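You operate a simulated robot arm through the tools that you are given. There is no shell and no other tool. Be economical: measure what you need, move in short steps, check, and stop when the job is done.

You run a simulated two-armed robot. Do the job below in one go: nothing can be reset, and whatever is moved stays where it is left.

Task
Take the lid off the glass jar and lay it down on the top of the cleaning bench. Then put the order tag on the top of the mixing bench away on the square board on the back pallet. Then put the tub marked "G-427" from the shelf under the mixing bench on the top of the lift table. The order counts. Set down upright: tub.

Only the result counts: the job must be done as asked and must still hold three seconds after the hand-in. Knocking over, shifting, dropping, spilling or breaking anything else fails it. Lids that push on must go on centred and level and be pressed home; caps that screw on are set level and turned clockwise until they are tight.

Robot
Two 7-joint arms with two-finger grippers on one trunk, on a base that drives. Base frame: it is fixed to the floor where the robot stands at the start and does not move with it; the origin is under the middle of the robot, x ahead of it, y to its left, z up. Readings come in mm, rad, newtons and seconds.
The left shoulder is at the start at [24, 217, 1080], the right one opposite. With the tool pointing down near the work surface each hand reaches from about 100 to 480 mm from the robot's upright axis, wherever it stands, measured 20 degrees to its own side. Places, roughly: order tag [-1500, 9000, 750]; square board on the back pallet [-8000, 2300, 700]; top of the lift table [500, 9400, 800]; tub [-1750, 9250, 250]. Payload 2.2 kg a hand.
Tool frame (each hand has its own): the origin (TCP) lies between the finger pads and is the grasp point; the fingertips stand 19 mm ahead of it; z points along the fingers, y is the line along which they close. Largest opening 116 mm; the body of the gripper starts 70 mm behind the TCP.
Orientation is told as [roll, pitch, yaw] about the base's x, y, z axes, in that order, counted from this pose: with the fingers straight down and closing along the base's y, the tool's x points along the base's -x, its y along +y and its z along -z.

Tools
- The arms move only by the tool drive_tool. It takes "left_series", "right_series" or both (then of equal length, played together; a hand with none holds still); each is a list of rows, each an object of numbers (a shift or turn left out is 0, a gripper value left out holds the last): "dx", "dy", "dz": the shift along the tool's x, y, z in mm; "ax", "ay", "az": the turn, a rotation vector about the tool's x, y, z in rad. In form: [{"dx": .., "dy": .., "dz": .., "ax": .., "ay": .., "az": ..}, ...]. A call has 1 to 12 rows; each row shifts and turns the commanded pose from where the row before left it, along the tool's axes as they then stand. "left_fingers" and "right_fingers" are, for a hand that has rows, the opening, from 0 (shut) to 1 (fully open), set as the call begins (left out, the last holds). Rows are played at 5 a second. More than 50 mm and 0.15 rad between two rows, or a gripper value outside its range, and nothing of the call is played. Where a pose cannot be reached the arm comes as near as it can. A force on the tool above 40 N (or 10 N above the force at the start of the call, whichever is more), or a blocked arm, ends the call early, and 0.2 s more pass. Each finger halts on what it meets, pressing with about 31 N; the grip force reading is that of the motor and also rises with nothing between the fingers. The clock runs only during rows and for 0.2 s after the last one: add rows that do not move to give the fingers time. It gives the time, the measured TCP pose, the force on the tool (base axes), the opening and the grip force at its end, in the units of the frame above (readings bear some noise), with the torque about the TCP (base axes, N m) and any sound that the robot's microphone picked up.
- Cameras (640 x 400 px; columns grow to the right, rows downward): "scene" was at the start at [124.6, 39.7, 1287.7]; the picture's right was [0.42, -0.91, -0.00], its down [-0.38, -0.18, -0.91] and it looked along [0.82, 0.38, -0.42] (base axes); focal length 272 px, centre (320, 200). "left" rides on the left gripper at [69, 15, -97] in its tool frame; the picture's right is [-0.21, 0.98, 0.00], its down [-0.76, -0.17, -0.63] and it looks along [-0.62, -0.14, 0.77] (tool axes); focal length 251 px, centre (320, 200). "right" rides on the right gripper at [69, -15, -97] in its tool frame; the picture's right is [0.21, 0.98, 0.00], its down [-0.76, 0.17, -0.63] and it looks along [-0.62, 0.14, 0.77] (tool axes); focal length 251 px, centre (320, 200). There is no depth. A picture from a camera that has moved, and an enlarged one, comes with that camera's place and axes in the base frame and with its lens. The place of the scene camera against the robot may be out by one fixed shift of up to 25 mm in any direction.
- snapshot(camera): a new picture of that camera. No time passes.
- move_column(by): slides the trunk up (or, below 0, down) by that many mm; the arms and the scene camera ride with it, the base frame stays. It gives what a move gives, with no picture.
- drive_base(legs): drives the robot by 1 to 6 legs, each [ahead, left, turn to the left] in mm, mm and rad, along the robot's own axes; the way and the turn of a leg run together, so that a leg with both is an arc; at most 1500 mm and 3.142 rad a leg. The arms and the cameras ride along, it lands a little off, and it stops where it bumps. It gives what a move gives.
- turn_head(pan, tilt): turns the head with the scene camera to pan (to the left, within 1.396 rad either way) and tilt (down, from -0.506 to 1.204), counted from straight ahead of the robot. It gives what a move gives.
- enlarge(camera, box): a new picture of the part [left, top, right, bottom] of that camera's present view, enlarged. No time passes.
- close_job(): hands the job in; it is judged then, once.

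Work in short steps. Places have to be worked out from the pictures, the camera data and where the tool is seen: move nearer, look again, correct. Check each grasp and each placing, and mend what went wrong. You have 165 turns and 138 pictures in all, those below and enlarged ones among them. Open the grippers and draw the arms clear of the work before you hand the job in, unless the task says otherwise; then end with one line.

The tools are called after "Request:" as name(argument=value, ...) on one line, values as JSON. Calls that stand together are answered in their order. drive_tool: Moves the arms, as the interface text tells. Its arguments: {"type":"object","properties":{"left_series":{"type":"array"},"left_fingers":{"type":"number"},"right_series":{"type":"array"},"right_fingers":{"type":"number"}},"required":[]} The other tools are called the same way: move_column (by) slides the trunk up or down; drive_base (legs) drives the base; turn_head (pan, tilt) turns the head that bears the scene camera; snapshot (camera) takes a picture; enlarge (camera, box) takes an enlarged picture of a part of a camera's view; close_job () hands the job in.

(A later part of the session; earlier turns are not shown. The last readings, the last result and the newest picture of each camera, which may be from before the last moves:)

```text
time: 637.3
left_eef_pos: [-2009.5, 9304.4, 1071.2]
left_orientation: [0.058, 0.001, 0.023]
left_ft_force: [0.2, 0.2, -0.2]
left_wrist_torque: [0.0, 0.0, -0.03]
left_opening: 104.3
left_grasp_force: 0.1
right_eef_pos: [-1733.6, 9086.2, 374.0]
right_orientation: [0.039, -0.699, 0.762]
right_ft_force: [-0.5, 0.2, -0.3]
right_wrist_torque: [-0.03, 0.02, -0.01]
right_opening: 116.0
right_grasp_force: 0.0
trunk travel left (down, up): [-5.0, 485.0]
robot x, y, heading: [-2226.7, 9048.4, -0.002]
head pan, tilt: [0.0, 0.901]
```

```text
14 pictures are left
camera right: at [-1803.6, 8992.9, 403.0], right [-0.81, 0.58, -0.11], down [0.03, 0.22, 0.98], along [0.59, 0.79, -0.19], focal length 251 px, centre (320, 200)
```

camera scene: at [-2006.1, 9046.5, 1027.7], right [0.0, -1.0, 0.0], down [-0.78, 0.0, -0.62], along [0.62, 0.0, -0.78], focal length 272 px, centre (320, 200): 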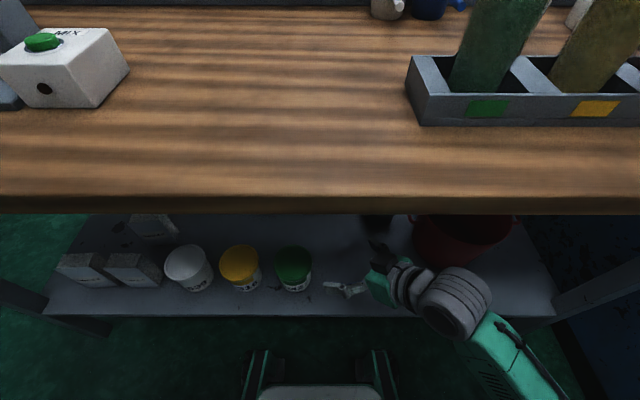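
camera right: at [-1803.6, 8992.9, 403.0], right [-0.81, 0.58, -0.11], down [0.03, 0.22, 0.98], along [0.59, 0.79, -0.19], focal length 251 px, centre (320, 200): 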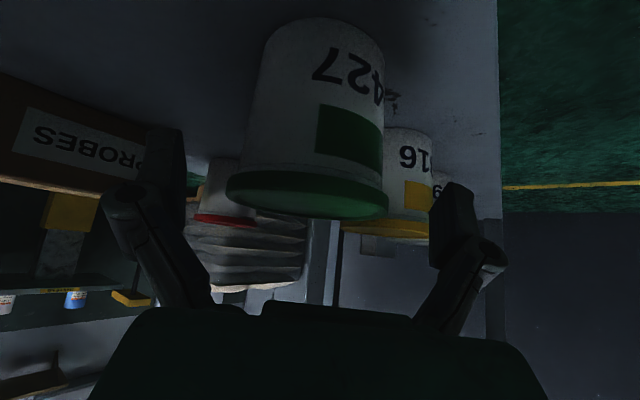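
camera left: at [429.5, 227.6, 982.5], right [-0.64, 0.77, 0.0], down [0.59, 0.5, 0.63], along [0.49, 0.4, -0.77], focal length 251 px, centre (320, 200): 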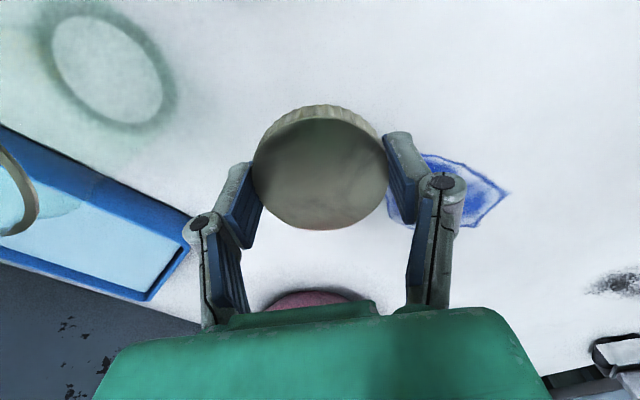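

The lid is centred between the fingers (within 1 mm). I advance the remaining 68 mm along the tool.

Request:
drive_tool(right_series=[{"dy": -1, "dz": 15}, {"dz": 18}, {"dz": 18}, {"dz": 16}, {}])

Request:
snapshot(camera="right")

```text
time: 638.5
left_eef_pos: [-2010.7, 9304.1, 1071.3]
left_orientation: [0.06, 0.0, 0.023]
left_ft_force: [-0.3, -0.7, -0.9]
left_wrist_torque: [0.03, -0.01, 0.0]
left_opening: 104.2
left_grasp_force: 0.1
right_eef_pos: [-1703.1, 9117.9, 325.9]
right_orientation: [0.044, -0.701, 0.762]
right_ft_force: [-5.0, -2.4, 20.9]
right_wrist_torque: [-0.43, 0.38, -0.07]
right_opening: 116.0
right_grasp_force: 0.0
trunk travel left (down, up): [-5.0, 485.0]
robot x, y, heading: [-2228.0, 9043.9, -0.0]
head pan, tilt: [0.0, 0.901]
```

```text
13 pictures are left
camera right: at [-1773.3, 9024.9, 353.9], right [-0.81, 0.58, -0.11], down [0.02, 0.22, 0.98], along [0.59, 0.79, -0.19], focal length 251 px, centre (320, 200)
```

right: 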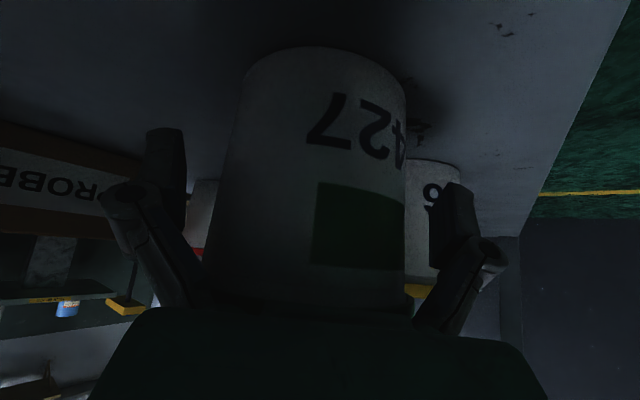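

The palm lightly presses the lid (21 N). I back off 7 mm and close on the tub body.

Request:
drive_tool(right_series=[{"dz": -4}, {"dz": -3}, {}])

Request:
drive_tool(right_series=[{}, {}, {}, {}], right_fingers=0.6)

```text
time: 639.3
left_eef_pos: [-2010.9, 9304.6, 1070.5]
left_orientation: [0.057, 0.001, 0.022]
left_ft_force: [0.4, -0.5, 0.6]
left_wrist_torque: [0.01, -0.04, 0.03]
left_opening: 104.5
left_grasp_force: 0.0
right_eef_pos: [-1706.5, 9113.0, 329.0]
right_orientation: [0.041, -0.695, 0.76]
right_ft_force: [0.3, 0.0, 0.5]
right_wrist_torque: [-0.02, 0.0, -0.04]
right_opening: 116.1
right_grasp_force: 0.0
trunk travel left (down, up): [-5.0, 485.0]
robot x, y, heading: [-2229.6, 9044.4, 0.0]
head pan, tilt: [0.0, 0.901]
```

```text
time: 640.3
left_eef_pos: [-2009.1, 9304.9, 1069.5]
left_orientation: [0.057, 0.001, 0.023]
left_ft_force: [-0.1, 0.7, -0.2]
left_wrist_torque: [-0.03, 0.0, -0.01]
left_opening: 104.6
left_grasp_force: 0.0
right_eef_pos: [-1707.5, 9114.7, 328.2]
right_orientation: [0.039, -0.698, 0.76]
right_ft_force: [0.3, 0.0, 0.2]
right_wrist_torque: [-0.05, -0.1, -0.03]
right_opening: 91.8
right_grasp_force: 32.0
trunk travel left (down, up): [-5.0, 485.0]
robot x, y, heading: [-2224.8, 9046.0, 0.003]
head pan, tilt: [0.0, 0.901]
```

Gripped at 91.8 mm. I lift 50 mm straight up and check the load.

Request:
drive_tool(right_series=[{"dx": -6.4, "dz": -7.7}, {"dx": -6.4, "dz": -7.7}, {"dx": -9.6, "dz": -11.5}, {"dx": -9.6, "dz": -11.5}, {}, {}])

Request:
snapshot(camera="right")

```text
time: 641.7
left_eef_pos: [-2008.3, 9305.0, 1070.4]
left_orientation: [0.057, 0.002, 0.022]
left_ft_force: [1.2, -0.3, -0.2]
left_wrist_torque: [0.02, -0.02, 0.0]
left_opening: 104.3
left_grasp_force: 0.0
right_eef_pos: [-1705.1, 9112.8, 377.8]
right_orientation: [0.041, -0.698, 0.759]
right_ft_force: [-0.2, 0.5, -4.4]
right_wrist_torque: [-0.03, 0.02, 0.01]
right_opening: 91.8
right_grasp_force: 30.8
trunk travel left (down, up): [-5.0, 485.0]
robot x, y, heading: [-2227.3, 9046.5, 0.004]
head pan, tilt: [0.0, 0.901]
```

```text
12 pictures are left
camera right: at [-1775.4, 9019.8, 406.7], right [-0.81, 0.58, -0.11], down [0.03, 0.22, 0.98], along [0.59, 0.79, -0.19], focal length 251 px, centre (320, 200)
```

right: 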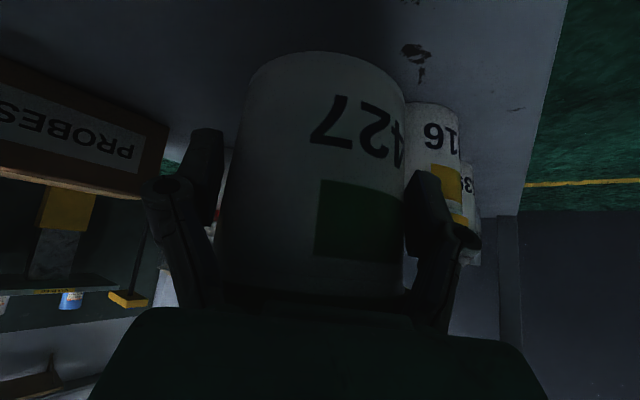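

The tub is held (4.4 N) and upright. I back out from under the bench, then raise the trunk and check the grip.

Request:
drive_base(legs=[[-230, 0, 0]])

Request:
move_column(by=400)

Request:
drive_base(legs=[[0, 750, 0], [0, 720, 0]])

Request:
turn_head(pan=0.0, tilt=0.6)

Request:
snapshot(camera="scene")

```text
time: 643.4
left_eef_pos: [-2241.6, 9304.7, 1070.4]
left_orientation: [0.058, 0.0, 0.027]
left_ft_force: [-0.2, -1.0, 0.3]
left_wrist_torque: [0.03, -0.03, 0.0]
left_opening: 104.8
left_grasp_force: 0.1
right_eef_pos: [-1935.4, 9114.8, 379.5]
right_orientation: [0.04, -0.698, 0.762]
right_ft_force: [0.7, -1.2, -3.8]
right_wrist_torque: [-0.07, 0.06, -0.02]
right_opening: 91.5
right_grasp_force: 30.9
trunk travel left (down, up): [-5.0, 485.0]
robot x, y, heading: [-2459.8, 9045.6, -0.0]
head pan, tilt: [0.0, 0.901]
```

```text
time: 647.2
left_eef_pos: [-2242.8, 9305.5, 1471.2]
left_orientation: [0.06, -0.001, 0.026]
left_ft_force: [-0.1, 1.0, 0.2]
left_wrist_torque: [0.0, 0.01, 0.02]
left_opening: 104.6
left_grasp_force: 0.1
right_eef_pos: [-1937.4, 9114.5, 779.0]
right_orientation: [0.041, -0.699, 0.763]
right_ft_force: [0.2, 1.1, -4.8]
right_wrist_torque: [-0.03, 0.03, -0.02]
right_opening: 91.1
right_grasp_force: 31.3
trunk travel left (down, up): [-405.0, 85.0]
robot x, y, heading: [-2458.6, 9044.6, 0.004]
head pan, tilt: [0.0, 0.901]
```

```text
time: 654.8
left_eef_pos: [-2250.3, 10733.9, 1477.9]
left_orientation: [0.088, -0.001, 0.033]
left_ft_force: [0.0, -1.3, 0.0]
left_wrist_torque: [0.09, -0.03, -0.04]
left_opening: 104.4
left_grasp_force: 0.3
right_eef_pos: [-1943.6, 10561.6, 779.4]
right_orientation: [0.065, -0.714, 0.753]
right_ft_force: [1.0, -0.8, -4.4]
right_wrist_torque: [0.01, 0.04, 0.02]
right_opening: 90.4
right_grasp_force: 30.6
trunk travel left (down, up): [-405.0, 85.0]
robot x, y, heading: [-2464.9, 10516.5, 0.014]
head pan, tilt: [0.0, 0.901]
```

```text
time: 655.6
left_eef_pos: [-2254.3, 10733.2, 1477.1]
left_orientation: [0.088, -0.005, 0.031]
left_ft_force: [-0.4, -0.3, -0.7]
left_wrist_torque: [0.09, -0.02, 0.04]
left_opening: 104.4
left_grasp_force: 0.1
right_eef_pos: [-1943.7, 10555.9, 780.2]
right_orientation: [0.054, -0.71, 0.754]
right_ft_force: [1.3, -3.2, -5.2]
right_wrist_torque: [0.07, 0.04, 0.04]
right_opening: 90.3
right_grasp_force: 31.6
trunk travel left (down, up): [-405.0, 85.0]
robot x, y, heading: [-2466.9, 10502.1, 0.006]
head pan, tilt: [0.0, 0.6]
```

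```text
11 pictures are left
camera scene: at [-2336.1, 10482.3, 1451.9], right [0.01, -1.0, -0.02], down [-0.57, 0.01, -0.82], along [0.82, 0.02, -0.57], focal length 272 px, centre (320, 200)
```

scene: 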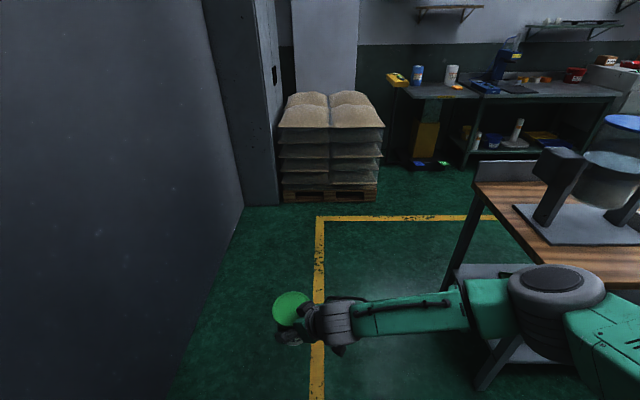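

I zoom in on the suspected lift table across the aisle.

Request:
enlarge(camera="scene", box=[370, 40, 570, 180])

```text
2.86 times, centred on (470, 110) of scene
camera zoom: at [-2336.1, 10482.3, 1451.9], right [0.01, -1.0, -0.02], down [-0.57, 0.01, -0.82], along [0.82, 0.02, -0.57], focal length 776 px, centre (-109, 457)
```

zoom: 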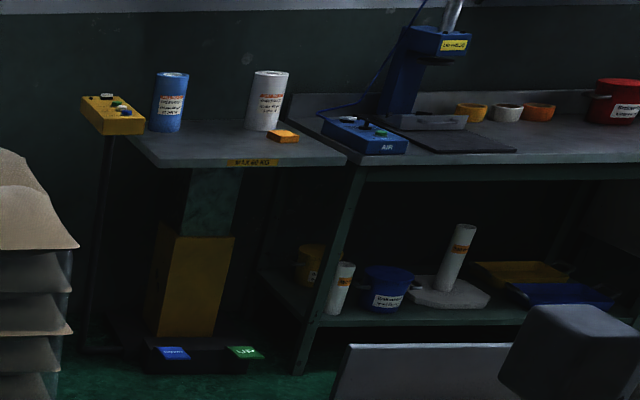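

That is the lift table ("MAX 60 KG", pedestal with pedals): top about x 210–790, y 9100–9790, front-left part free. I raise the tub and drive across in gentle legs.

Request:
move_column(by=80)

Request:
drive_tool(right_series=[{"dx": -13, "dz": -15}, {"dx": -13, "dz": -15}, {"dx": -13, "dz": -15}, {"dx": -13, "dz": -15}, {}, {}, {}, {}])

Request:
drive_base(legs=[[1000, 0, -0.006], [535, 0, 0], [0, -550, 0], [0, -535, 0]])

Request:
snapshot(camera="right")

```text
time: 656.8
left_eef_pos: [-2254.7, 10770.3, 1551.6]
left_orientation: [0.061, -0.004, 0.033]
left_ft_force: [-0.1, 0.4, -0.3]
left_wrist_torque: [0.03, -0.02, -0.01]
left_opening: 104.4
left_grasp_force: 0.0
right_eef_pos: [-1947.2, 10582.7, 860.7]
right_orientation: [0.038, -0.701, 0.769]
right_ft_force: [-0.2, 0.6, -4.3]
right_wrist_torque: [-0.1, 0.03, -0.02]
right_opening: 90.6
right_grasp_force: 31.2
trunk travel left (down, up): [-485.0, 5.0]
robot x, y, heading: [-2468.8, 10513.3, 0.015]
head pan, tilt: [0.0, 0.6]
```

```text
time: 658.6
left_eef_pos: [-2254.6, 10755.3, 1553.4]
left_orientation: [0.072, -0.004, 0.031]
left_ft_force: [-0.3, -1.3, -0.6]
left_wrist_torque: [0.06, -0.03, 0.02]
left_opening: 104.4
left_grasp_force: 0.0
right_eef_pos: [-1942.2, 10571.3, 940.1]
right_orientation: [0.045, -0.706, 0.763]
right_ft_force: [-0.2, -0.7, -4.1]
right_wrist_torque: [-0.05, 0.0, -0.01]
right_opening: 90.2
right_grasp_force: 30.4
trunk travel left (down, up): [-485.0, 5.0]
robot x, y, heading: [-2463.0, 10506.8, 0.01]
head pan, tilt: [0.0, 0.6]
```

```text
time: 667.3
left_eef_pos: [-725.2, 10631.6, 1526.6]
left_orientation: [0.3, 0.036, -0.007]
left_ft_force: [0.4, -3.4, 1.1]
left_wrist_torque: [0.27, 0.02, 0.06]
left_opening: 104.5
left_grasp_force: 0.4
right_eef_pos: [-401.7, 10453.9, 937.2]
right_orientation: [0.016, -0.669, 0.688]
right_ft_force: [0.8, -6.4, -6.6]
right_wrist_torque: [0.32, 0.07, 0.2]
right_opening: 86.0
right_grasp_force: 30.9
trunk travel left (down, up): [-485.0, 5.0]
robot x, y, heading: [-927.2, 10439.7, 0.012]
head pan, tilt: [0.0, 0.6]
stopped in leg 3: the robot was blocked; the commanded pose is now the measured one
```

```text
9 pictures are left
camera right: at [-478.5, 10367.2, 968.7], right [-0.76, 0.64, -0.12], down [0.06, 0.25, 0.97], along [0.65, 0.73, -0.22], focal length 251 px, centre (320, 200)
```

right: 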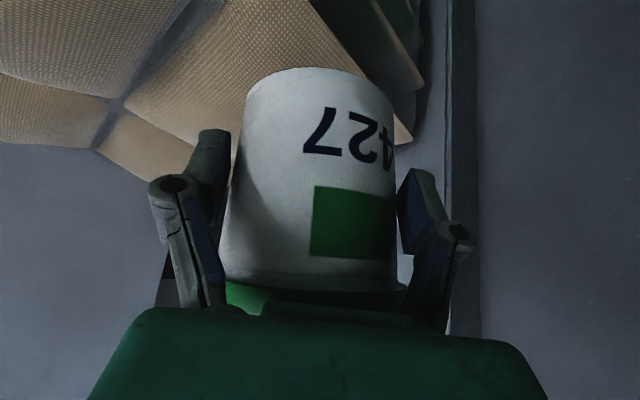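

The body rolled strongly with the trunk high, so sideways moves must be slower and lower. I let it settle first.

Request:
turn_head(pan=0.0, tilt=0.8)

Request:
turn_head(pan=-0.6, tilt=0.8)

Request:
turn_head(pan=0.0, tilt=0.6)

```text
time: 668.1
left_eef_pos: [-740.7, 10684.8, 1547.5]
left_orientation: [-0.058, 0.016, 0.053]
left_ft_force: [0.4, 4.7, -2.1]
left_wrist_torque: [-0.46, -0.05, 0.02]
left_opening: 104.4
left_grasp_force: 0.0
right_eef_pos: [-437.6, 10520.1, 949.0]
right_orientation: [0.069, -0.74, 0.79]
right_ft_force: [2.3, 6.4, -7.2]
right_wrist_torque: [-0.34, 0.11, -0.07]
right_opening: 85.8
right_grasp_force: 31.1
trunk travel left (down, up): [-485.0, 5.0]
robot x, y, heading: [-933.2, 10449.1, 0.008]
head pan, tilt: [0.0, 0.799]
```

```text
time: 669.1
left_eef_pos: [-744.2, 10778.3, 1540.5]
left_orientation: [-0.057, 0.007, 0.044]
left_ft_force: [-0.5, 2.3, 2.0]
left_wrist_torque: [-0.33, -0.06, 0.02]
left_opening: 104.6
left_grasp_force: 0.2
right_eef_pos: [-424.4, 10562.8, 957.4]
right_orientation: [-0.011, -0.689, 0.803]
right_ft_force: [2.7, -2.8, -1.1]
right_wrist_torque: [0.08, 0.25, 0.17]
right_opening: 86.4
right_grasp_force: 31.0
trunk travel left (down, up): [-485.0, 5.0]
robot x, y, heading: [-934.8, 10450.1, 0.013]
head pan, tilt: [-0.6, 0.799]
```

```text
time: 670.1
left_eef_pos: [-739.6, 10812.2, 1525.3]
left_orientation: [-0.003, 0.008, 0.034]
left_ft_force: [0.1, -0.8, 2.8]
left_wrist_torque: [0.13, 0.0, 0.03]
left_opening: 104.4
left_grasp_force: 0.0
right_eef_pos: [-421.3, 10593.0, 946.0]
right_orientation: [-0.034, -0.664, 0.813]
right_ft_force: [-2.6, 1.9, -1.8]
right_wrist_torque: [-0.14, -0.03, -0.05]
right_opening: 85.8
right_grasp_force: 31.3
trunk travel left (down, up): [-485.0, 5.0]
robot x, y, heading: [-930.8, 10459.0, 0.015]
head pan, tilt: [0.0, 0.6]
```

I back off a little from the sacks, lower the trunk for stability, and then go round by turning and driving forward instead of strafing.

Request:
drive_base(legs=[[-100, 0, 0]])

Request:
move_column(by=-300)

Request:
drive_tool(right_series=[{}, {}, {}, {}, {}, {}, {}, {}, {}, {}, {}, {}])

Request:
drive_tool(right_series=[{}, {}, {}, {}, {}, {}, {}, {}, {}, {}, {}, {}])

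Request:
snapshot(camera="right")

```text
time: 670.8
left_eef_pos: [-763.4, 10615.8, 1534.9]
left_orientation: [0.107, 0.041, 0.063]
left_ft_force: [1.5, -4.2, -3.6]
left_wrist_torque: [0.51, 0.15, -0.04]
left_opening: 104.2
left_grasp_force: 0.1
right_eef_pos: [-441.2, 10474.6, 955.3]
right_orientation: [0.054, -0.741, 0.777]
right_ft_force: [0.9, -2.1, -2.5]
right_wrist_torque: [0.01, 0.11, 0.06]
right_opening: 85.1
right_grasp_force: 31.1
trunk travel left (down, up): [-485.0, 5.0]
robot x, y, heading: [-939.1, 10424.9, 0.046]
head pan, tilt: [0.0, 0.6]
stopped in leg 1: the robot was blocked; the commanded pose is now the measured one
```

```text
time: 671.1
left_eef_pos: [-772.4, 10785.9, 1520.0]
left_orientation: [-0.06, 0.043, 0.067]
left_ft_force: [-1.1, 1.1, 1.7]
left_wrist_torque: [-0.15, 0.02, 0.05]
left_opening: 104.3
left_grasp_force: 0.1
right_eef_pos: [-450.3, 10580.4, 953.5]
right_orientation: [-0.027, -0.69, 0.844]
right_ft_force: [2.5, -0.2, -3.4]
right_wrist_torque: [-0.08, 0.12, 0.05]
right_opening: 84.5
right_grasp_force: 30.5
trunk travel left (down, up): [-483.0, 7.0]
robot x, y, heading: [-939.8, 10450.4, 0.039]
head pan, tilt: [0.0, 0.6]
stopped: the arm was blocked; the commanded pose is now the measured one
```

```text
time: 671.6
left_eef_pos: [-775.6, 10533.6, 1549.6]
left_orientation: [0.1, 0.036, 0.067]
left_ft_force: [-1.2, -1.5, -0.1]
left_wrist_torque: [0.19, -0.07, -0.03]
left_opening: 104.7
left_grasp_force: 0.0
right_eef_pos: [-450.5, 10411.0, 962.5]
right_orientation: [0.11, -0.791, 0.733]
right_ft_force: [0.4, -3.1, -5.7]
right_wrist_torque: [0.13, 0.11, 0.07]
right_opening: 84.7
right_grasp_force: 30.9
trunk travel left (down, up): [-483.0, 7.0]
robot x, y, heading: [-938.1, 10421.7, 0.043]
head pan, tilt: [0.0, 0.6]
stopped in row 2 (left hand): the arm was blocked; the commanded pose is now the measured one
```

```text
time: 672.6
left_eef_pos: [-780.2, 10473.2, 1549.9]
left_orientation: [0.125, 0.037, 0.059]
left_ft_force: [-2.0, -3.1, -2.1]
left_wrist_torque: [0.31, -0.22, -0.04]
left_opening: 101.6
left_grasp_force: 0.1
right_eef_pos: [-453.0, 10374.4, 964.4]
right_orientation: [0.145, -0.815, 0.706]
right_ft_force: [0.8, -2.1, -6.1]
right_wrist_torque: [0.08, 0.03, 0.05]
right_opening: 84.6
right_grasp_force: 31.3
trunk travel left (down, up): [-483.0, 7.0]
robot x, y, heading: [-938.1, 10419.0, 0.037]
head pan, tilt: [0.0, 0.6]
stopped in row 5 (left hand): the arm was blocked; the commanded pose is now the measured one
```

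```text
8 pictures are left
camera right: at [-521.8, 10277.2, 977.4], right [-0.82, 0.57, -0.06], down [-0.01, 0.09, 1.0], along [0.58, 0.82, -0.06], focal length 251 px, centre (320, 200)
```

right: 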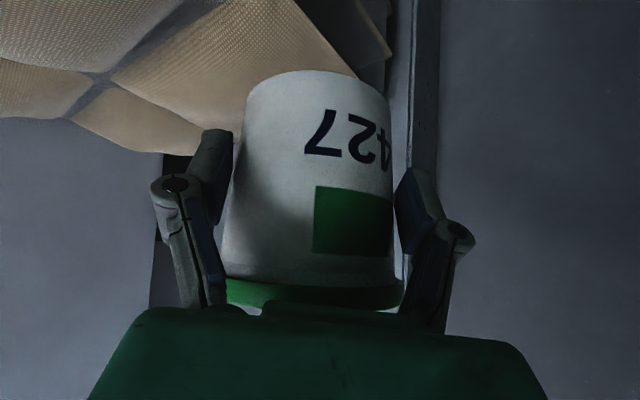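

The left hand has drifted towards the head. I move it clear to the left and forward, letting things calm down.

Request:
drive_tool(left_series=[{"dx": -15, "dy": 20}, {"dx": -20, "dy": 35}, {"dx": -20, "dy": 35}, {"dx": -20, "dy": 35}, {"dx": -20, "dy": 35}, {"dy": 35}, {}, {}, {}, {}])

Request:
drive_tool(left_series=[{}, {}, {}, {}, {}, {}, {}, {}, {}, {}])

```text
time: 673.1
left_eef_pos: [-776.7, 10760.1, 1524.2]
left_orientation: [-0.037, 0.032, 0.062]
left_ft_force: [-0.4, -0.1, 0.6]
left_wrist_torque: [-0.06, 0.01, -0.01]
left_opening: 104.4
left_grasp_force: 0.0
right_eef_pos: [-466.0, 10549.6, 969.4]
right_orientation: [-0.014, -0.723, 0.833]
right_ft_force: [-0.6, 2.0, -3.5]
right_wrist_torque: [-0.14, 0.05, -0.06]
right_opening: 84.0
right_grasp_force: 30.5
trunk travel left (down, up): [-483.0, 7.0]
robot x, y, heading: [-937.3, 10443.0, 0.042]
head pan, tilt: [0.0, 0.6]
stopped in row 2 (left hand): the arm was blocked; the commanded pose is now the measured one
```

```text
time: 673.6
left_eef_pos: [-771.8, 10495.5, 1550.9]
left_orientation: [0.105, 0.03, 0.063]
left_ft_force: [-1.6, -3.8, -2.4]
left_wrist_torque: [0.41, -0.23, -0.03]
left_opening: 102.6
left_grasp_force: 0.0
right_eef_pos: [-461.9, 10373.0, 971.3]
right_orientation: [0.151, -0.83, 0.711]
right_ft_force: [0.1, -3.4, -6.1]
right_wrist_torque: [0.11, 0.07, 0.05]
right_opening: 83.9
right_grasp_force: 30.3
trunk travel left (down, up): [-483.0, 7.0]
robot x, y, heading: [-934.3, 10424.8, 0.047]
head pan, tilt: [0.0, 0.6]
stopped in row 2 (left hand): the arm was blocked; the commanded pose is now the measured one
```

The rocking is re-excited by each stopped call. I let time pass with small head turns only, so it can damp out.

Request:
turn_head(pan=0.1, tilt=0.6)

Request:
turn_head(pan=0.0, tilt=0.6)

Request:
turn_head(pan=0.1, tilt=0.6)

Request:
turn_head(pan=0.0, tilt=0.6)

Request:
turn_head(pan=0.1, tilt=0.6)

Request:
turn_head(pan=0.0, tilt=0.6)

```text
time: 674.3
left_eef_pos: [-774.5, 10702.9, 1537.9]
left_orientation: [-0.024, 0.032, 0.087]
left_ft_force: [36.4, 77.8, -0.1]
left_wrist_torque: [-3.12, 1.5, 2.05]
left_opening: 89.6
left_grasp_force: 0.0
right_eef_pos: [-471.8, 10512.6, 978.4]
right_orientation: [0.036, -0.766, 0.814]
right_ft_force: [-3.0, 4.0, -1.6]
right_wrist_torque: [-0.22, -0.02, -0.09]
right_opening: 83.8
right_grasp_force: 30.8
trunk travel left (down, up): [-483.0, 7.0]
robot x, y, heading: [-937.1, 10447.7, 0.045]
head pan, tilt: [0.099, 0.6]
```

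```text
time: 675.0
left_eef_pos: [-772.0, 10572.7, 1538.6]
left_orientation: [0.094, 0.035, 0.057]
left_ft_force: [0.4, -4.9, 0.2]
left_wrist_torque: [0.44, 0.02, 0.01]
left_opening: 104.4
left_grasp_force: 0.1
right_eef_pos: [-461.6, 10429.6, 975.9]
right_orientation: [0.091, -0.8, 0.754]
right_ft_force: [-0.6, -0.4, -2.3]
right_wrist_torque: [-0.11, 0.13, 0.0]
right_opening: 84.1
right_grasp_force: 30.8
trunk travel left (down, up): [-483.0, 7.0]
robot x, y, heading: [-933.3, 10431.0, 0.043]
head pan, tilt: [0.0, 0.6]
```

```text
time: 675.6
left_eef_pos: [-761.9, 10531.3, 1553.4]
left_orientation: [0.067, 0.026, 0.086]
left_ft_force: [41.2, 76.6, 31.2]
left_wrist_torque: [-3.64, 0.81, 2.82]
left_opening: 81.1
left_grasp_force: 0.0
right_eef_pos: [-460.3, 10389.3, 972.9]
right_orientation: [0.131, -0.818, 0.726]
right_ft_force: [3.5, -4.3, -6.8]
right_wrist_torque: [0.09, 0.14, 0.09]
right_opening: 84.0
right_grasp_force: 31.4
trunk travel left (down, up): [-483.0, 7.0]
robot x, y, heading: [-934.0, 10423.1, 0.043]
head pan, tilt: [0.099, 0.6]
```

```text
time: 676.3
left_eef_pos: [-778.5, 10722.6, 1534.8]
left_orientation: [-0.046, 0.031, 0.07]
left_ft_force: [0.4, -0.4, 1.7]
left_wrist_torque: [0.01, 0.0, 0.03]
left_opening: 104.3
left_grasp_force: 0.0
right_eef_pos: [-468.8, 10527.4, 976.3]
right_orientation: [0.022, -0.755, 0.818]
right_ft_force: [-1.6, 4.3, -3.6]
right_wrist_torque: [-0.22, 0.01, -0.09]
right_opening: 83.7
right_grasp_force: 31.2
trunk travel left (down, up): [-483.0, 7.0]
robot x, y, heading: [-939.8, 10450.2, 0.043]
head pan, tilt: [0.0, 0.6]
```

```text
time: 677.0
left_eef_pos: [-776.8, 10503.1, 1553.6]
left_orientation: [0.097, 0.027, 0.063]
left_ft_force: [-0.3, 1.9, 0.1]
left_wrist_torque: [-0.14, -0.08, -0.02]
left_opening: 104.4
left_grasp_force: 0.1
right_eef_pos: [-463.3, 10374.2, 975.3]
right_orientation: [0.137, -0.826, 0.714]
right_ft_force: [2.5, -3.1, -5.4]
right_wrist_torque: [0.03, 0.12, 0.1]
right_opening: 83.7
right_grasp_force: 30.7
trunk travel left (down, up): [-483.0, 7.0]
robot x, y, heading: [-939.2, 10422.8, 0.049]
head pan, tilt: [0.099, 0.6]
```

```text
time: 677.6
left_eef_pos: [-757.6, 10640.8, 1552.5]
left_orientation: [-0.036, 0.04, 0.114]
left_ft_force: [53.4, 90.8, -9.3]
left_wrist_torque: [-2.46, 1.67, 3.26]
left_opening: 71.7
left_grasp_force: 0.0
right_eef_pos: [-458.9, 10461.9, 978.9]
right_orientation: [0.079, -0.793, 0.791]
right_ft_force: [-0.3, -0.3, -2.9]
right_wrist_torque: [-0.13, 0.18, -0.02]
right_opening: 83.5
right_grasp_force: 31.1
trunk travel left (down, up): [-483.0, 7.0]
robot x, y, heading: [-927.9, 10440.3, 0.059]
head pan, tilt: [0.0, 0.6]
```

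The left hand is bouncing on the head and feeding the rocking. I move it away with several short single moves.

Request:
drive_tool(left_series=[{"dy": 48, "dx": -10}])

Request:
drive_tool(left_series=[{"dy": 48, "dx": -10}])

Request:
drive_tool(left_series=[{"dy": 48, "dx": -10}])

Request:
drive_tool(left_series=[{"dy": 48, "dx": -10}])

Request:
drive_tool(left_series=[{"dy": 48, "dx": -10}])

Request:
drive_tool(left_series=[{"dy": 40, "dx": -20}])

```text
time: 678.0
left_eef_pos: [-777.9, 10440.3, 1560.3]
left_orientation: [0.114, 0.021, 0.056]
left_ft_force: [-3.6, -3.5, -1.2]
left_wrist_torque: [0.31, -0.34, -0.06]
left_opening: 99.4
left_grasp_force: 0.0
right_eef_pos: [-463.4, 10319.0, 973.1]
right_orientation: [0.193, -0.859, 0.672]
right_ft_force: [-1.5, -1.5, -5.8]
right_wrist_torque: [-0.06, -0.02, -0.1]
right_opening: 83.5
right_grasp_force: 30.9
trunk travel left (down, up): [-483.0, 7.0]
robot x, y, heading: [-925.9, 10412.4, 0.042]
head pan, tilt: [0.0, 0.6]
stopped in row 1 (left hand): the arm was blocked; the commanded pose is now the measured one
```

```text
time: 678.4
left_eef_pos: [-774.5, 10755.7, 1519.2]
left_orientation: [-0.017, 0.034, 0.053]
left_ft_force: [-0.2, 3.0, 2.0]
left_wrist_torque: [-0.39, 0.0, 0.0]
left_opening: 104.6
left_grasp_force: 0.1
right_eef_pos: [-468.0, 10504.5, 977.8]
right_orientation: [-0.002, -0.75, 0.822]
right_ft_force: [1.5, 0.5, -4.2]
right_wrist_torque: [-0.13, 0.14, 0.04]
right_opening: 83.0
right_grasp_force: 31.0
trunk travel left (down, up): [-483.0, 7.0]
robot x, y, heading: [-929.0, 10432.0, 0.048]
head pan, tilt: [0.0, 0.6]
stopped in row 1 (left hand): the arm was blocked; the commanded pose is now the measured one
```

```text
time: 678.9
left_eef_pos: [-763.7, 10532.6, 1557.5]
left_orientation: [0.093, 0.033, 0.07]
left_ft_force: [-0.3, -4.9, -3.3]
left_wrist_torque: [0.55, -0.01, -0.05]
left_opening: 104.4
left_grasp_force: 0.1
right_eef_pos: [-467.6, 10323.3, 978.1]
right_orientation: [0.183, -0.863, 0.695]
right_ft_force: [0.1, -0.2, -5.6]
right_wrist_torque: [-0.13, 0.06, -0.03]
right_opening: 82.4
right_grasp_force: 31.0
trunk travel left (down, up): [-483.0, 7.0]
robot x, y, heading: [-927.9, 10415.1, 0.049]
head pan, tilt: [0.0, 0.6]
stopped in row 1 (left hand): the arm was blocked; the commanded pose is now the measured one
```

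```text
time: 679.5
left_eef_pos: [-770.6, 10827.2, 1506.5]
left_orientation: [-0.089, 0.0, 0.061]
left_ft_force: [-0.8, 7.5, -0.3]
left_wrist_torque: [-0.72, -0.06, 0.01]
left_opening: 104.5
left_grasp_force: 0.1
right_eef_pos: [-483.8, 10509.5, 987.5]
right_orientation: [-0.018, -0.758, 0.842]
right_ft_force: [2.1, 0.3, -3.5]
right_wrist_torque: [-0.1, 0.19, 0.12]
right_opening: 81.7
right_grasp_force: 30.3
trunk travel left (down, up): [-483.0, 7.0]
robot x, y, heading: [-931.0, 10430.5, 0.051]
head pan, tilt: [0.0, 0.6]
stopped in row 1 (left hand): the arm was blocked; the commanded pose is now the measured one
```

```text
time: 680.0
left_eef_pos: [-774.5, 10594.6, 1554.3]
left_orientation: [-0.03, 0.03, 0.091]
left_ft_force: [1.6, -0.7, -0.1]
left_wrist_torque: [0.18, 0.15, -0.01]
left_opening: 104.6
left_grasp_force: 0.1
left hand out of reach, approached as far as the arm can: row 1
right_eef_pos: [-508.5, 10351.1, 982.4]
right_orientation: [0.247, -0.833, 0.678]
right_ft_force: [-1.0, -5.4, -5.3]
right_wrist_torque: [0.04, 0.04, 0.01]
right_opening: 72.5
right_grasp_force: 30.8
trunk travel left (down, up): [-483.0, 7.0]
robot x, y, heading: [-926.2, 10419.4, 0.053]
head pan, tilt: [0.0, 0.6]
stopped in row 1 (left hand): the arm was blocked; the commanded pose is now the measured one
```

```text
time: 680.6
left_eef_pos: [-771.0, 10827.9, 1502.5]
left_orientation: [-0.149, -0.02, 0.071]
left_ft_force: [-0.9, 5.0, -0.1]
left_wrist_torque: [-0.55, -0.06, 0.01]
left_opening: 104.4
left_grasp_force: 0.0
right_eef_pos: [-513.7, 10510.7, 999.2]
right_orientation: [-0.012, -0.784, 0.877]
right_ft_force: [-1.4, 3.6, 3.3]
right_wrist_torque: [-0.32, 0.06, -0.18]
right_opening: 0.0
right_grasp_force: 28.5
trunk travel left (down, up): [-483.0, 7.0]
robot x, y, heading: [-935.2, 10426.1, 0.055]
head pan, tilt: [0.0, 0.6]
stopped in row 1 (left hand): the arm was blocked; the commanded pose is now the measured one
```

The tub has slipped out of the right hand. I wait for the rocking to die out before looking where it went.

Request:
turn_head(pan=-0.3, tilt=0.9)

Request:
turn_head(pan=0.3, tilt=0.9)

Request:
turn_head(pan=-0.3, tilt=0.9)

Request:
turn_head(pan=0.3, tilt=0.9)

Request:
turn_head(pan=0.0, tilt=1.0)

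Request:
snapshot(camera="scene")

```text
time: 681.4
left_eef_pos: [-762.4, 10638.5, 1540.9]
left_orientation: [0.025, -0.004, 0.063]
left_ft_force: [1.0, -1.4, -0.6]
left_wrist_torque: [0.08, 0.04, 0.0]
left_opening: 104.3
left_grasp_force: 0.0
right_eef_pos: [-497.0, 10362.3, 994.2]
right_orientation: [0.105, -0.854, 0.769]
right_ft_force: [2.3, -2.4, -1.8]
right_wrist_torque: [0.24, 0.02, 0.16]
right_opening: 69.7
right_grasp_force: 0.1
trunk travel left (down, up): [-483.0, 7.0]
robot x, y, heading: [-937.1, 10402.6, 0.062]
head pan, tilt: [-0.3, 0.901]
```

```text
time: 682.4
left_eef_pos: [-769.8, 10636.1, 1541.5]
left_orientation: [0.065, 0.011, 0.068]
left_ft_force: [-0.2, 2.1, -0.2]
left_wrist_torque: [-0.15, -0.07, -0.05]
left_opening: 104.6
left_grasp_force: 0.2
right_eef_pos: [-499.9, 10356.2, 993.9]
right_orientation: [0.109, -0.861, 0.77]
right_ft_force: [1.3, -2.3, -1.9]
right_wrist_torque: [0.21, 0.01, 0.19]
right_opening: 69.6
right_grasp_force: 0.0
trunk travel left (down, up): [-483.0, 7.0]
robot x, y, heading: [-937.4, 10400.2, 0.056]
head pan, tilt: [0.3, 0.901]
```

```text
time: 683.4
left_eef_pos: [-771.7, 10639.2, 1542.1]
left_orientation: [0.068, 0.008, 0.066]
left_ft_force: [-1.3, 1.6, 0.3]
left_wrist_torque: [-0.1, 0.0, -0.03]
left_opening: 104.4
left_grasp_force: 0.2
right_eef_pos: [-502.5, 10360.8, 995.4]
right_orientation: [0.108, -0.864, 0.772]
right_ft_force: [1.3, -3.3, -1.7]
right_wrist_torque: [0.23, 0.03, 0.13]
right_opening: 69.7
right_grasp_force: 0.1
trunk travel left (down, up): [-483.0, 7.0]
robot x, y, heading: [-934.6, 10399.1, 0.06]
head pan, tilt: [-0.3, 0.901]
```

```text
time: 684.4
left_eef_pos: [-775.1, 10655.2, 1538.6]
left_orientation: [0.056, 0.009, 0.068]
left_ft_force: [-1.9, -1.6, -0.6]
left_wrist_torque: [0.15, -0.09, -0.03]
left_opening: 104.4
left_grasp_force: 0.1
right_eef_pos: [-506.4, 10372.2, 998.8]
right_orientation: [0.098, -0.86, 0.784]
right_ft_force: [1.7, -1.1, 0.2]
right_wrist_torque: [0.07, 0.04, 0.1]
right_opening: 69.4
right_grasp_force: 0.0
trunk travel left (down, up): [-483.0, 7.0]
robot x, y, heading: [-933.7, 10403.3, 0.059]
head pan, tilt: [0.3, 0.901]
```

```text
time: 685.2
left_eef_pos: [-784.2, 10807.8, 1513.6]
left_orientation: [-0.088, 0.023, 0.076]
left_ft_force: [-0.4, 1.6, -0.1]
left_wrist_torque: [-0.23, -0.01, 0.01]
left_opening: 104.6
left_grasp_force: 0.0
right_eef_pos: [-520.0, 10477.0, 1005.0]
right_orientation: [0.028, -0.798, 0.843]
right_ft_force: [-1.9, -0.1, 2.7]
right_wrist_torque: [-0.08, 0.03, -0.02]
right_opening: 69.6
right_grasp_force: 0.1
trunk travel left (down, up): [-483.0, 7.0]
robot x, y, heading: [-939.6, 10421.2, 0.054]
head pan, tilt: [0.0, 1.0]
```

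```text
7 pictures are left
camera scene: at [-834.7, 10536.5, 1499.3], right [0.06, -1.0, 0.07], down [-0.84, -0.09, -0.54], along [0.54, -0.03, -0.84], focal length 272 px, centre (320, 200)
```

scene: 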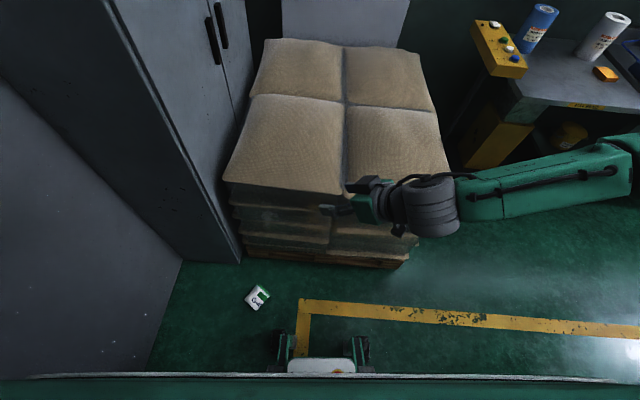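

The tub lies closed on its side on the floor near [-520, 10770]. I wait more, then lower the trunk fully to regain stability.

Request:
turn_head(pan=0.05, tilt=1.0)

Request:
turn_head(pan=0.0, tilt=1.0)

Request:
turn_head(pan=0.05, tilt=1.0)

Request:
turn_head(pan=0.0, tilt=1.0)

Request:
turn_head(pan=0.05, tilt=1.0)

Request:
turn_head(pan=0.0, tilt=1.0)

Request:
move_column(by=-250)

Request:
move_column(by=-225)

```text
time: 685.9
left_eef_pos: [-763.3, 10757.9, 1516.1]
left_orientation: [-0.103, -0.022, 0.07]
left_ft_force: [-0.3, 0.2, -0.1]
left_wrist_torque: [0.07, 0.01, -0.01]
left_opening: 104.5
left_grasp_force: 0.0
right_eef_pos: [-506.1, 10457.3, 997.1]
right_orientation: [0.028, -0.807, 0.833]
right_ft_force: [0.2, 1.2, 0.9]
right_wrist_torque: [-0.1, -0.01, -0.05]
right_opening: 69.5
right_grasp_force: 0.0
trunk travel left (down, up): [-483.0, 7.0]
robot x, y, heading: [-931.9, 10422.7, 0.056]
head pan, tilt: [0.051, 1.0]
```

```text
time: 686.5
left_eef_pos: [-773.5, 10666.0, 1535.6]
left_orientation: [0.042, 0.01, 0.067]
left_ft_force: [-0.4, -3.9, 0.1]
left_wrist_torque: [0.33, -0.03, -0.05]
left_opening: 104.5
left_grasp_force: 0.2
right_eef_pos: [-507.2, 10380.4, 998.7]
right_orientation: [0.093, -0.854, 0.786]
right_ft_force: [2.5, -0.8, -0.3]
right_wrist_torque: [0.04, 0.14, 0.16]
right_opening: 69.6
right_grasp_force: 0.0
trunk travel left (down, up): [-483.0, 7.0]
robot x, y, heading: [-935.2, 10406.1, 0.053]
head pan, tilt: [0.0, 1.0]
```

```text
time: 687.1
left_eef_pos: [-785.7, 10865.8, 1501.6]
left_orientation: [-0.084, 0.01, 0.068]
left_ft_force: [-1.1, 2.2, 0.1]
left_wrist_torque: [-0.16, -0.04, 0.02]
left_opening: 104.1
left_grasp_force: 0.1
right_eef_pos: [-515.6, 10522.3, 999.3]
right_orientation: [-0.016, -0.782, 0.878]
right_ft_force: [-1.3, 2.4, 0.5]
right_wrist_torque: [-0.18, -0.08, -0.15]
right_opening: 69.5
right_grasp_force: 0.1
trunk travel left (down, up): [-483.0, 7.0]
robot x, y, heading: [-936.9, 10436.0, 0.057]
head pan, tilt: [0.051, 1.0]
```

```text
time: 687.8
left_eef_pos: [-766.3, 10646.7, 1538.2]
left_orientation: [0.01, -0.007, 0.063]
left_ft_force: [1.1, -1.1, -0.9]
left_wrist_torque: [0.11, 0.01, 0.05]
left_opening: 104.3
left_grasp_force: 0.0
right_eef_pos: [-500.1, 10371.2, 994.7]
right_orientation: [0.096, -0.852, 0.776]
right_ft_force: [1.2, -2.1, -0.9]
right_wrist_torque: [0.18, 0.04, 0.16]
right_opening: 69.7
right_grasp_force: 0.0
trunk travel left (down, up): [-483.0, 7.0]
robot x, y, heading: [-935.0, 10401.3, 0.055]
head pan, tilt: [0.0, 1.0]
```

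```text
time: 688.4
left_eef_pos: [-778.1, 10793.4, 1517.3]
left_orientation: [-0.083, 0.024, 0.08]
left_ft_force: [0.0, 2.6, 0.9]
left_wrist_torque: [-0.35, -0.02, 0.01]
left_opening: 104.4
left_grasp_force: 0.0
right_eef_pos: [-513.1, 10467.8, 1002.5]
right_orientation: [0.043, -0.799, 0.835]
right_ft_force: [0.1, -0.7, 1.4]
right_wrist_torque: [-0.07, 0.05, 0.02]
right_opening: 69.5
right_grasp_force: 0.1
trunk travel left (down, up): [-483.0, 7.0]
robot x, y, heading: [-937.5, 10418.9, 0.062]
head pan, tilt: [0.051, 1.0]
```

```text
time: 689.0
left_eef_pos: [-773.0, 10779.3, 1513.1]
left_orientation: [-0.118, -0.021, 0.07]
left_ft_force: [0.5, 0.6, 1.1]
left_wrist_torque: [-0.15, 0.05, -0.02]
left_opening: 104.6
left_grasp_force: 0.1
right_eef_pos: [-512.4, 10473.0, 999.0]
right_orientation: [0.015, -0.805, 0.847]
right_ft_force: [-1.5, 1.2, 1.7]
right_wrist_torque: [-0.14, -0.01, -0.09]
right_opening: 69.6
right_grasp_force: 0.1
trunk travel left (down, up): [-483.0, 7.0]
robot x, y, heading: [-937.4, 10425.5, 0.058]
head pan, tilt: [0.0, 1.0]
```

```text
time: 689.7
left_eef_pos: [-776.6, 10586.9, 1526.1]
left_orientation: [0.053, 0.011, 0.083]
left_ft_force: [-0.7, -2.2, -0.9]
left_wrist_torque: [0.28, -0.08, -0.03]
left_opening: 104.2
left_grasp_force: 0.1
right_eef_pos: [-515.4, 10329.9, 973.0]
right_orientation: [0.21, -0.86, 0.697]
right_ft_force: [1.4, -2.2, -1.5]
right_wrist_torque: [0.2, -0.05, 0.17]
right_opening: 69.6
right_grasp_force: 0.1
trunk travel left (down, up): [-463.0, 27.0]
robot x, y, heading: [-929.7, 10408.6, 0.055]
head pan, tilt: [0.0, 1.0]
stopped: the arm was blocked; the commanded pose is now the measured one
```

```text
time: 690.2
left_eef_pos: [-801.4, 10856.4, 1455.1]
left_orientation: [-0.1, 0.03, 0.086]
left_ft_force: [-0.4, 3.1, 0.8]
left_wrist_torque: [-0.3, -0.08, 0.03]
left_opening: 104.3
left_grasp_force: 0.1
right_eef_pos: [-530.1, 10523.1, 970.3]
right_orientation: [-0.02, -0.781, 0.892]
right_ft_force: [-0.8, 3.3, 1.6]
right_wrist_torque: [-0.26, -0.04, -0.13]
right_opening: 69.3
right_grasp_force: 0.0
trunk travel left (down, up): [-448.0, 42.0]
robot x, y, heading: [-938.7, 10431.8, 0.068]
head pan, tilt: [0.0, 1.0]
stopped: the arm was blocked; the commanded pose is now the measured one
```

Each attempt lowers the trunk a bit. I repeat it several times to get out of the unstable height.

Request:
move_column(by=-440)

Request:
move_column(by=-400)

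Request:
move_column(by=-380)

Request:
move_column(by=-350)

Request:
move_column(by=-320)

Request:
move_column(by=-290)

Request:
move_column(by=-260)

Request:
move_column(by=-230)

```text
refused: -440 is not a number from -400 to 400
```

```text
time: 690.7
left_eef_pos: [-788.4, 10583.8, 1496.6]
left_orientation: [0.024, 0.024, 0.103]
left_ft_force: [0.1, -5.2, -2.3]
left_wrist_torque: [0.48, -0.01, 0.03]
left_opening: 104.4
left_grasp_force: 0.0
right_eef_pos: [-532.3, 10337.0, 957.4]
right_orientation: [0.247, -0.84, 0.691]
right_ft_force: [1.5, -2.5, -1.5]
right_wrist_torque: [0.18, 0.01, 0.15]
right_opening: 69.8
right_grasp_force: 0.0
trunk travel left (down, up): [-442.0, 48.0]
robot x, y, heading: [-929.3, 10410.9, 0.077]
head pan, tilt: [0.0, 1.0]
stopped: the arm was blocked; the commanded pose is now the measured one
```

```text
time: 691.3
left_eef_pos: [-816.0, 10846.9, 1429.0]
left_orientation: [-0.104, 0.058, 0.101]
left_ft_force: [0.1, 1.2, 0.7]
left_wrist_torque: [-0.18, -0.04, 0.02]
left_opening: 104.2
left_grasp_force: 0.2
right_eef_pos: [-552.0, 10528.3, 959.6]
right_orientation: [0.004, -0.776, 0.901]
right_ft_force: [-0.6, 3.7, 1.6]
right_wrist_torque: [-0.24, -0.02, -0.15]
right_opening: 69.5
right_grasp_force: 0.0
trunk travel left (down, up): [-432.0, 58.0]
robot x, y, heading: [-933.8, 10432.5, 0.083]
head pan, tilt: [0.0, 1.0]
stopped: the arm was blocked; the commanded pose is now the measured one
```

```text
time: 691.8
left_eef_pos: [-799.2, 10578.2, 1469.9]
left_orientation: [-0.003, 0.051, 0.123]
left_ft_force: [0.7, -4.2, -2.7]
left_wrist_torque: [0.43, 0.07, -0.04]
left_opening: 104.6
left_grasp_force: 0.1
right_eef_pos: [-555.1, 10342.0, 945.8]
right_orientation: [0.277, -0.823, 0.695]
right_ft_force: [3.4, -3.6, -2.7]
right_wrist_torque: [0.26, 0.03, 0.19]
right_opening: 69.7
right_grasp_force: 0.0
trunk travel left (down, up): [-425.0, 65.0]
robot x, y, heading: [-931.0, 10412.3, 0.089]
head pan, tilt: [0.0, 1.0]
stopped: the arm was blocked; the commanded pose is now the measured one
```

```text
time: 692.4
left_eef_pos: [-833.3, 10833.5, 1402.8]
left_orientation: [-0.126, 0.08, 0.117]
left_ft_force: [-1.1, 2.3, 1.1]
left_wrist_torque: [-0.12, -0.01, 0.02]
left_opening: 104.5
left_grasp_force: 0.1
right_eef_pos: [-576.5, 10531.7, 947.0]
right_orientation: [0.038, -0.769, 0.9]
right_ft_force: [-1.8, 2.5, 1.6]
right_wrist_torque: [-0.23, -0.02, -0.16]
right_opening: 69.5
right_grasp_force: 0.1
trunk travel left (down, up): [-413.0, 77.0]
robot x, y, heading: [-940.8, 10429.0, 0.101]
head pan, tilt: [0.0, 1.0]
stopped: the arm was blocked; the commanded pose is now the measured one
```

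```text
time: 692.9
left_eef_pos: [-811.9, 10569.6, 1442.1]
left_orientation: [-0.028, 0.07, 0.14]
left_ft_force: [1.2, -3.0, -1.9]
left_wrist_torque: [0.42, 0.05, -0.03]
left_opening: 104.2
left_grasp_force: 0.0
right_eef_pos: [-580.1, 10347.4, 932.9]
right_orientation: [0.306, -0.811, 0.704]
right_ft_force: [3.6, -4.5, -2.3]
right_wrist_torque: [0.32, 0.12, 0.27]
right_opening: 69.5
right_grasp_force: 0.2
trunk travel left (down, up): [-405.0, 85.0]
robot x, y, heading: [-936.5, 10412.4, 0.099]
head pan, tilt: [0.0, 1.0]
stopped: the arm was blocked; the commanded pose is now the measured one
```

```text
time: 693.4
left_eef_pos: [-850.0, 10820.8, 1373.8]
left_orientation: [-0.149, 0.098, 0.133]
left_ft_force: [-0.1, 0.8, 1.0]
left_wrist_torque: [-0.15, 0.01, 0.02]
left_opening: 104.6
left_grasp_force: 0.1
right_eef_pos: [-602.9, 10534.7, 931.5]
right_orientation: [0.066, -0.76, 0.903]
right_ft_force: [-1.0, 1.7, 1.3]
right_wrist_torque: [-0.22, -0.02, -0.14]
right_opening: 69.4
right_grasp_force: 0.0
trunk travel left (down, up): [-391.0, 99.0]
robot x, y, heading: [-942.0, 10428.1, 0.109]
head pan, tilt: [0.0, 1.0]
stopped: the arm was blocked; the commanded pose is now the measured one
```

```text
time: 693.9
left_eef_pos: [-824.7, 10553.4, 1410.5]
left_orientation: [-0.035, 0.085, 0.157]
left_ft_force: [0.5, -4.0, -3.3]
left_wrist_torque: [0.4, 0.04, -0.07]
left_opening: 104.6
left_grasp_force: 0.0
right_eef_pos: [-602.8, 10347.4, 915.6]
right_orientation: [0.327, -0.806, 0.717]
right_ft_force: [2.4, -2.4, -2.0]
right_wrist_torque: [0.23, 0.03, 0.18]
right_opening: 69.5
right_grasp_force: 0.0
trunk travel left (down, up): [-381.0, 109.0]
robot x, y, heading: [-937.1, 10407.4, 0.109]
head pan, tilt: [0.0, 1.0]
stopped: the arm was blocked; the commanded pose is now the measured one
```

I let it swing freely for longer, using slow wide head turns only.

Request:
turn_head(pan=1.2, tilt=0.6)

Request:
turn_head(pan=-1.2, tilt=0.6)

Request:
turn_head(pan=1.2, tilt=0.6)

Request:
turn_head(pan=-1.2, tilt=0.6)

Request:
turn_head(pan=1.2, tilt=0.6)

Request:
turn_head(pan=-1.2, tilt=0.6)

Request:
move_column(by=-370)

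```text
time: 695.3
left_eef_pos: [-843.2, 10684.8, 1388.8]
left_orientation: [-0.106, 0.105, 0.148]
left_ft_force: [0.2, -0.6, 0.7]
left_wrist_torque: [-0.02, 0.02, 0.01]
left_opening: 104.2
left_grasp_force: 0.0
right_eef_pos: [-613.9, 10445.8, 925.8]
right_orientation: [0.2, -0.805, 0.834]
right_ft_force: [-2.0, 0.4, 0.1]
right_wrist_torque: [-0.11, -0.08, -0.18]
right_opening: 69.2
right_grasp_force: 0.3
trunk travel left (down, up): [-381.0, 109.0]
robot x, y, heading: [-944.7, 10421.6, 0.11]
head pan, tilt: [1.201, 0.6]
```

```text
time: 697.5
left_eef_pos: [-840.5, 10753.1, 1386.5]
left_orientation: [-0.182, 0.098, 0.148]
left_ft_force: [-0.3, -0.2, 1.3]
left_wrist_torque: [0.04, 0.09, 0.0]
left_opening: 104.2
left_grasp_force: 0.0
right_eef_pos: [-613.4, 10492.6, 923.0]
right_orientation: [0.189, -0.757, 0.842]
right_ft_force: [-2.0, 2.4, -0.1]
right_wrist_torque: [-0.15, -0.13, -0.16]
right_opening: 69.5
right_grasp_force: 0.1
trunk travel left (down, up): [-381.0, 109.0]
robot x, y, heading: [-939.5, 10435.1, 0.109]
head pan, tilt: [-1.201, 0.6]
```

```text
time: 699.7
left_eef_pos: [-822.9, 10629.5, 1405.3]
left_orientation: [-0.122, 0.097, 0.163]
left_ft_force: [7.4, 27.8, -0.7]
left_wrist_torque: [-3.61, 0.99, -0.09]
left_opening: 104.6
left_grasp_force: 0.1
right_eef_pos: [-602.8, 10398.9, 917.4]
right_orientation: [0.297, -0.762, 0.755]
right_ft_force: [0.3, -0.6, -0.5]
right_wrist_torque: [0.06, 0.05, 0.12]
right_opening: 69.4
right_grasp_force: 0.1
trunk travel left (down, up): [-381.0, 109.0]
robot x, y, heading: [-925.0, 10416.0, 0.121]
head pan, tilt: [1.201, 0.6]
```

```text
time: 701.9
left_eef_pos: [-831.0, 10546.8, 1411.4]
left_orientation: [-0.027, 0.091, 0.16]
left_ft_force: [-0.9, 0.0, -2.1]
left_wrist_torque: [0.06, -0.08, 0.01]
left_opening: 104.5
left_grasp_force: 0.1
right_eef_pos: [-601.8, 10341.1, 920.3]
right_orientation: [0.298, -0.851, 0.753]
right_ft_force: [2.0, -3.5, -0.4]
right_wrist_torque: [0.22, 0.08, 0.16]
right_opening: 69.7
right_grasp_force: 0.1
trunk travel left (down, up): [-381.0, 109.0]
robot x, y, heading: [-940.9, 10400.1, 0.115]
head pan, tilt: [-1.201, 0.6]
```

```text
time: 704.1
left_eef_pos: [-884.9, 10628.3, 1395.9]
left_orientation: [-0.025, 0.093, 0.212]
left_ft_force: [0.7, -5.0, 2.2]
left_wrist_torque: [0.4, 0.04, 0.01]
left_opening: 104.2
left_grasp_force: 0.1
right_eef_pos: [-636.2, 10419.6, 928.9]
right_orientation: [0.225, -0.822, 0.854]
right_ft_force: [1.6, -2.8, 0.5]
right_wrist_torque: [0.05, 0.18, 0.17]
right_opening: 69.7
right_grasp_force: 0.1
trunk travel left (down, up): [-381.0, 109.0]
robot x, y, heading: [-978.3, 10410.3, 0.178]
head pan, tilt: [1.201, 0.6]
```

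```text
time: 706.3
left_eef_pos: [-921.8, 10557.3, 1408.7]
left_orientation: [0.086, 0.081, 0.246]
left_ft_force: [-0.5, -2.8, 0.1]
left_wrist_torque: [0.29, -0.01, -0.01]
left_opening: 104.5
left_grasp_force: 0.3
right_eef_pos: [-653.2, 10377.3, 941.9]
right_orientation: [0.274, -0.858, 0.825]
right_ft_force: [0.4, -1.8, 0.0]
right_wrist_torque: [0.1, 0.11, 0.1]
right_opening: 69.4
right_grasp_force: 0.0
trunk travel left (down, up): [-381.0, 109.0]
robot x, y, heading: [-990.0, 10404.8, 0.213]
head pan, tilt: [-1.201, 0.6]
```

```text
time: 706.7
left_eef_pos: [-1019.5, 10825.2, 1335.8]
left_orientation: [-0.102, 0.106, 0.297]
left_ft_force: [-1.4, 1.8, 2.2]
left_wrist_torque: [-0.14, -0.04, 0.04]
left_opening: 104.5
left_grasp_force: 0.1
right_eef_pos: [-715.4, 10578.0, 917.8]
right_orientation: [0.067, -0.718, 1.019]
right_ft_force: [-0.1, 0.3, 0.8]
right_wrist_torque: [-0.03, 0.05, 0.01]
right_opening: 69.7
right_grasp_force: 0.1
trunk travel left (down, up): [-381.0, 109.0]
robot x, y, heading: [-1034.6, 10413.9, 0.281]
head pan, tilt: [-1.201, 0.6]
stopped: the arm was blocked; the commanded pose is now the measured one
```

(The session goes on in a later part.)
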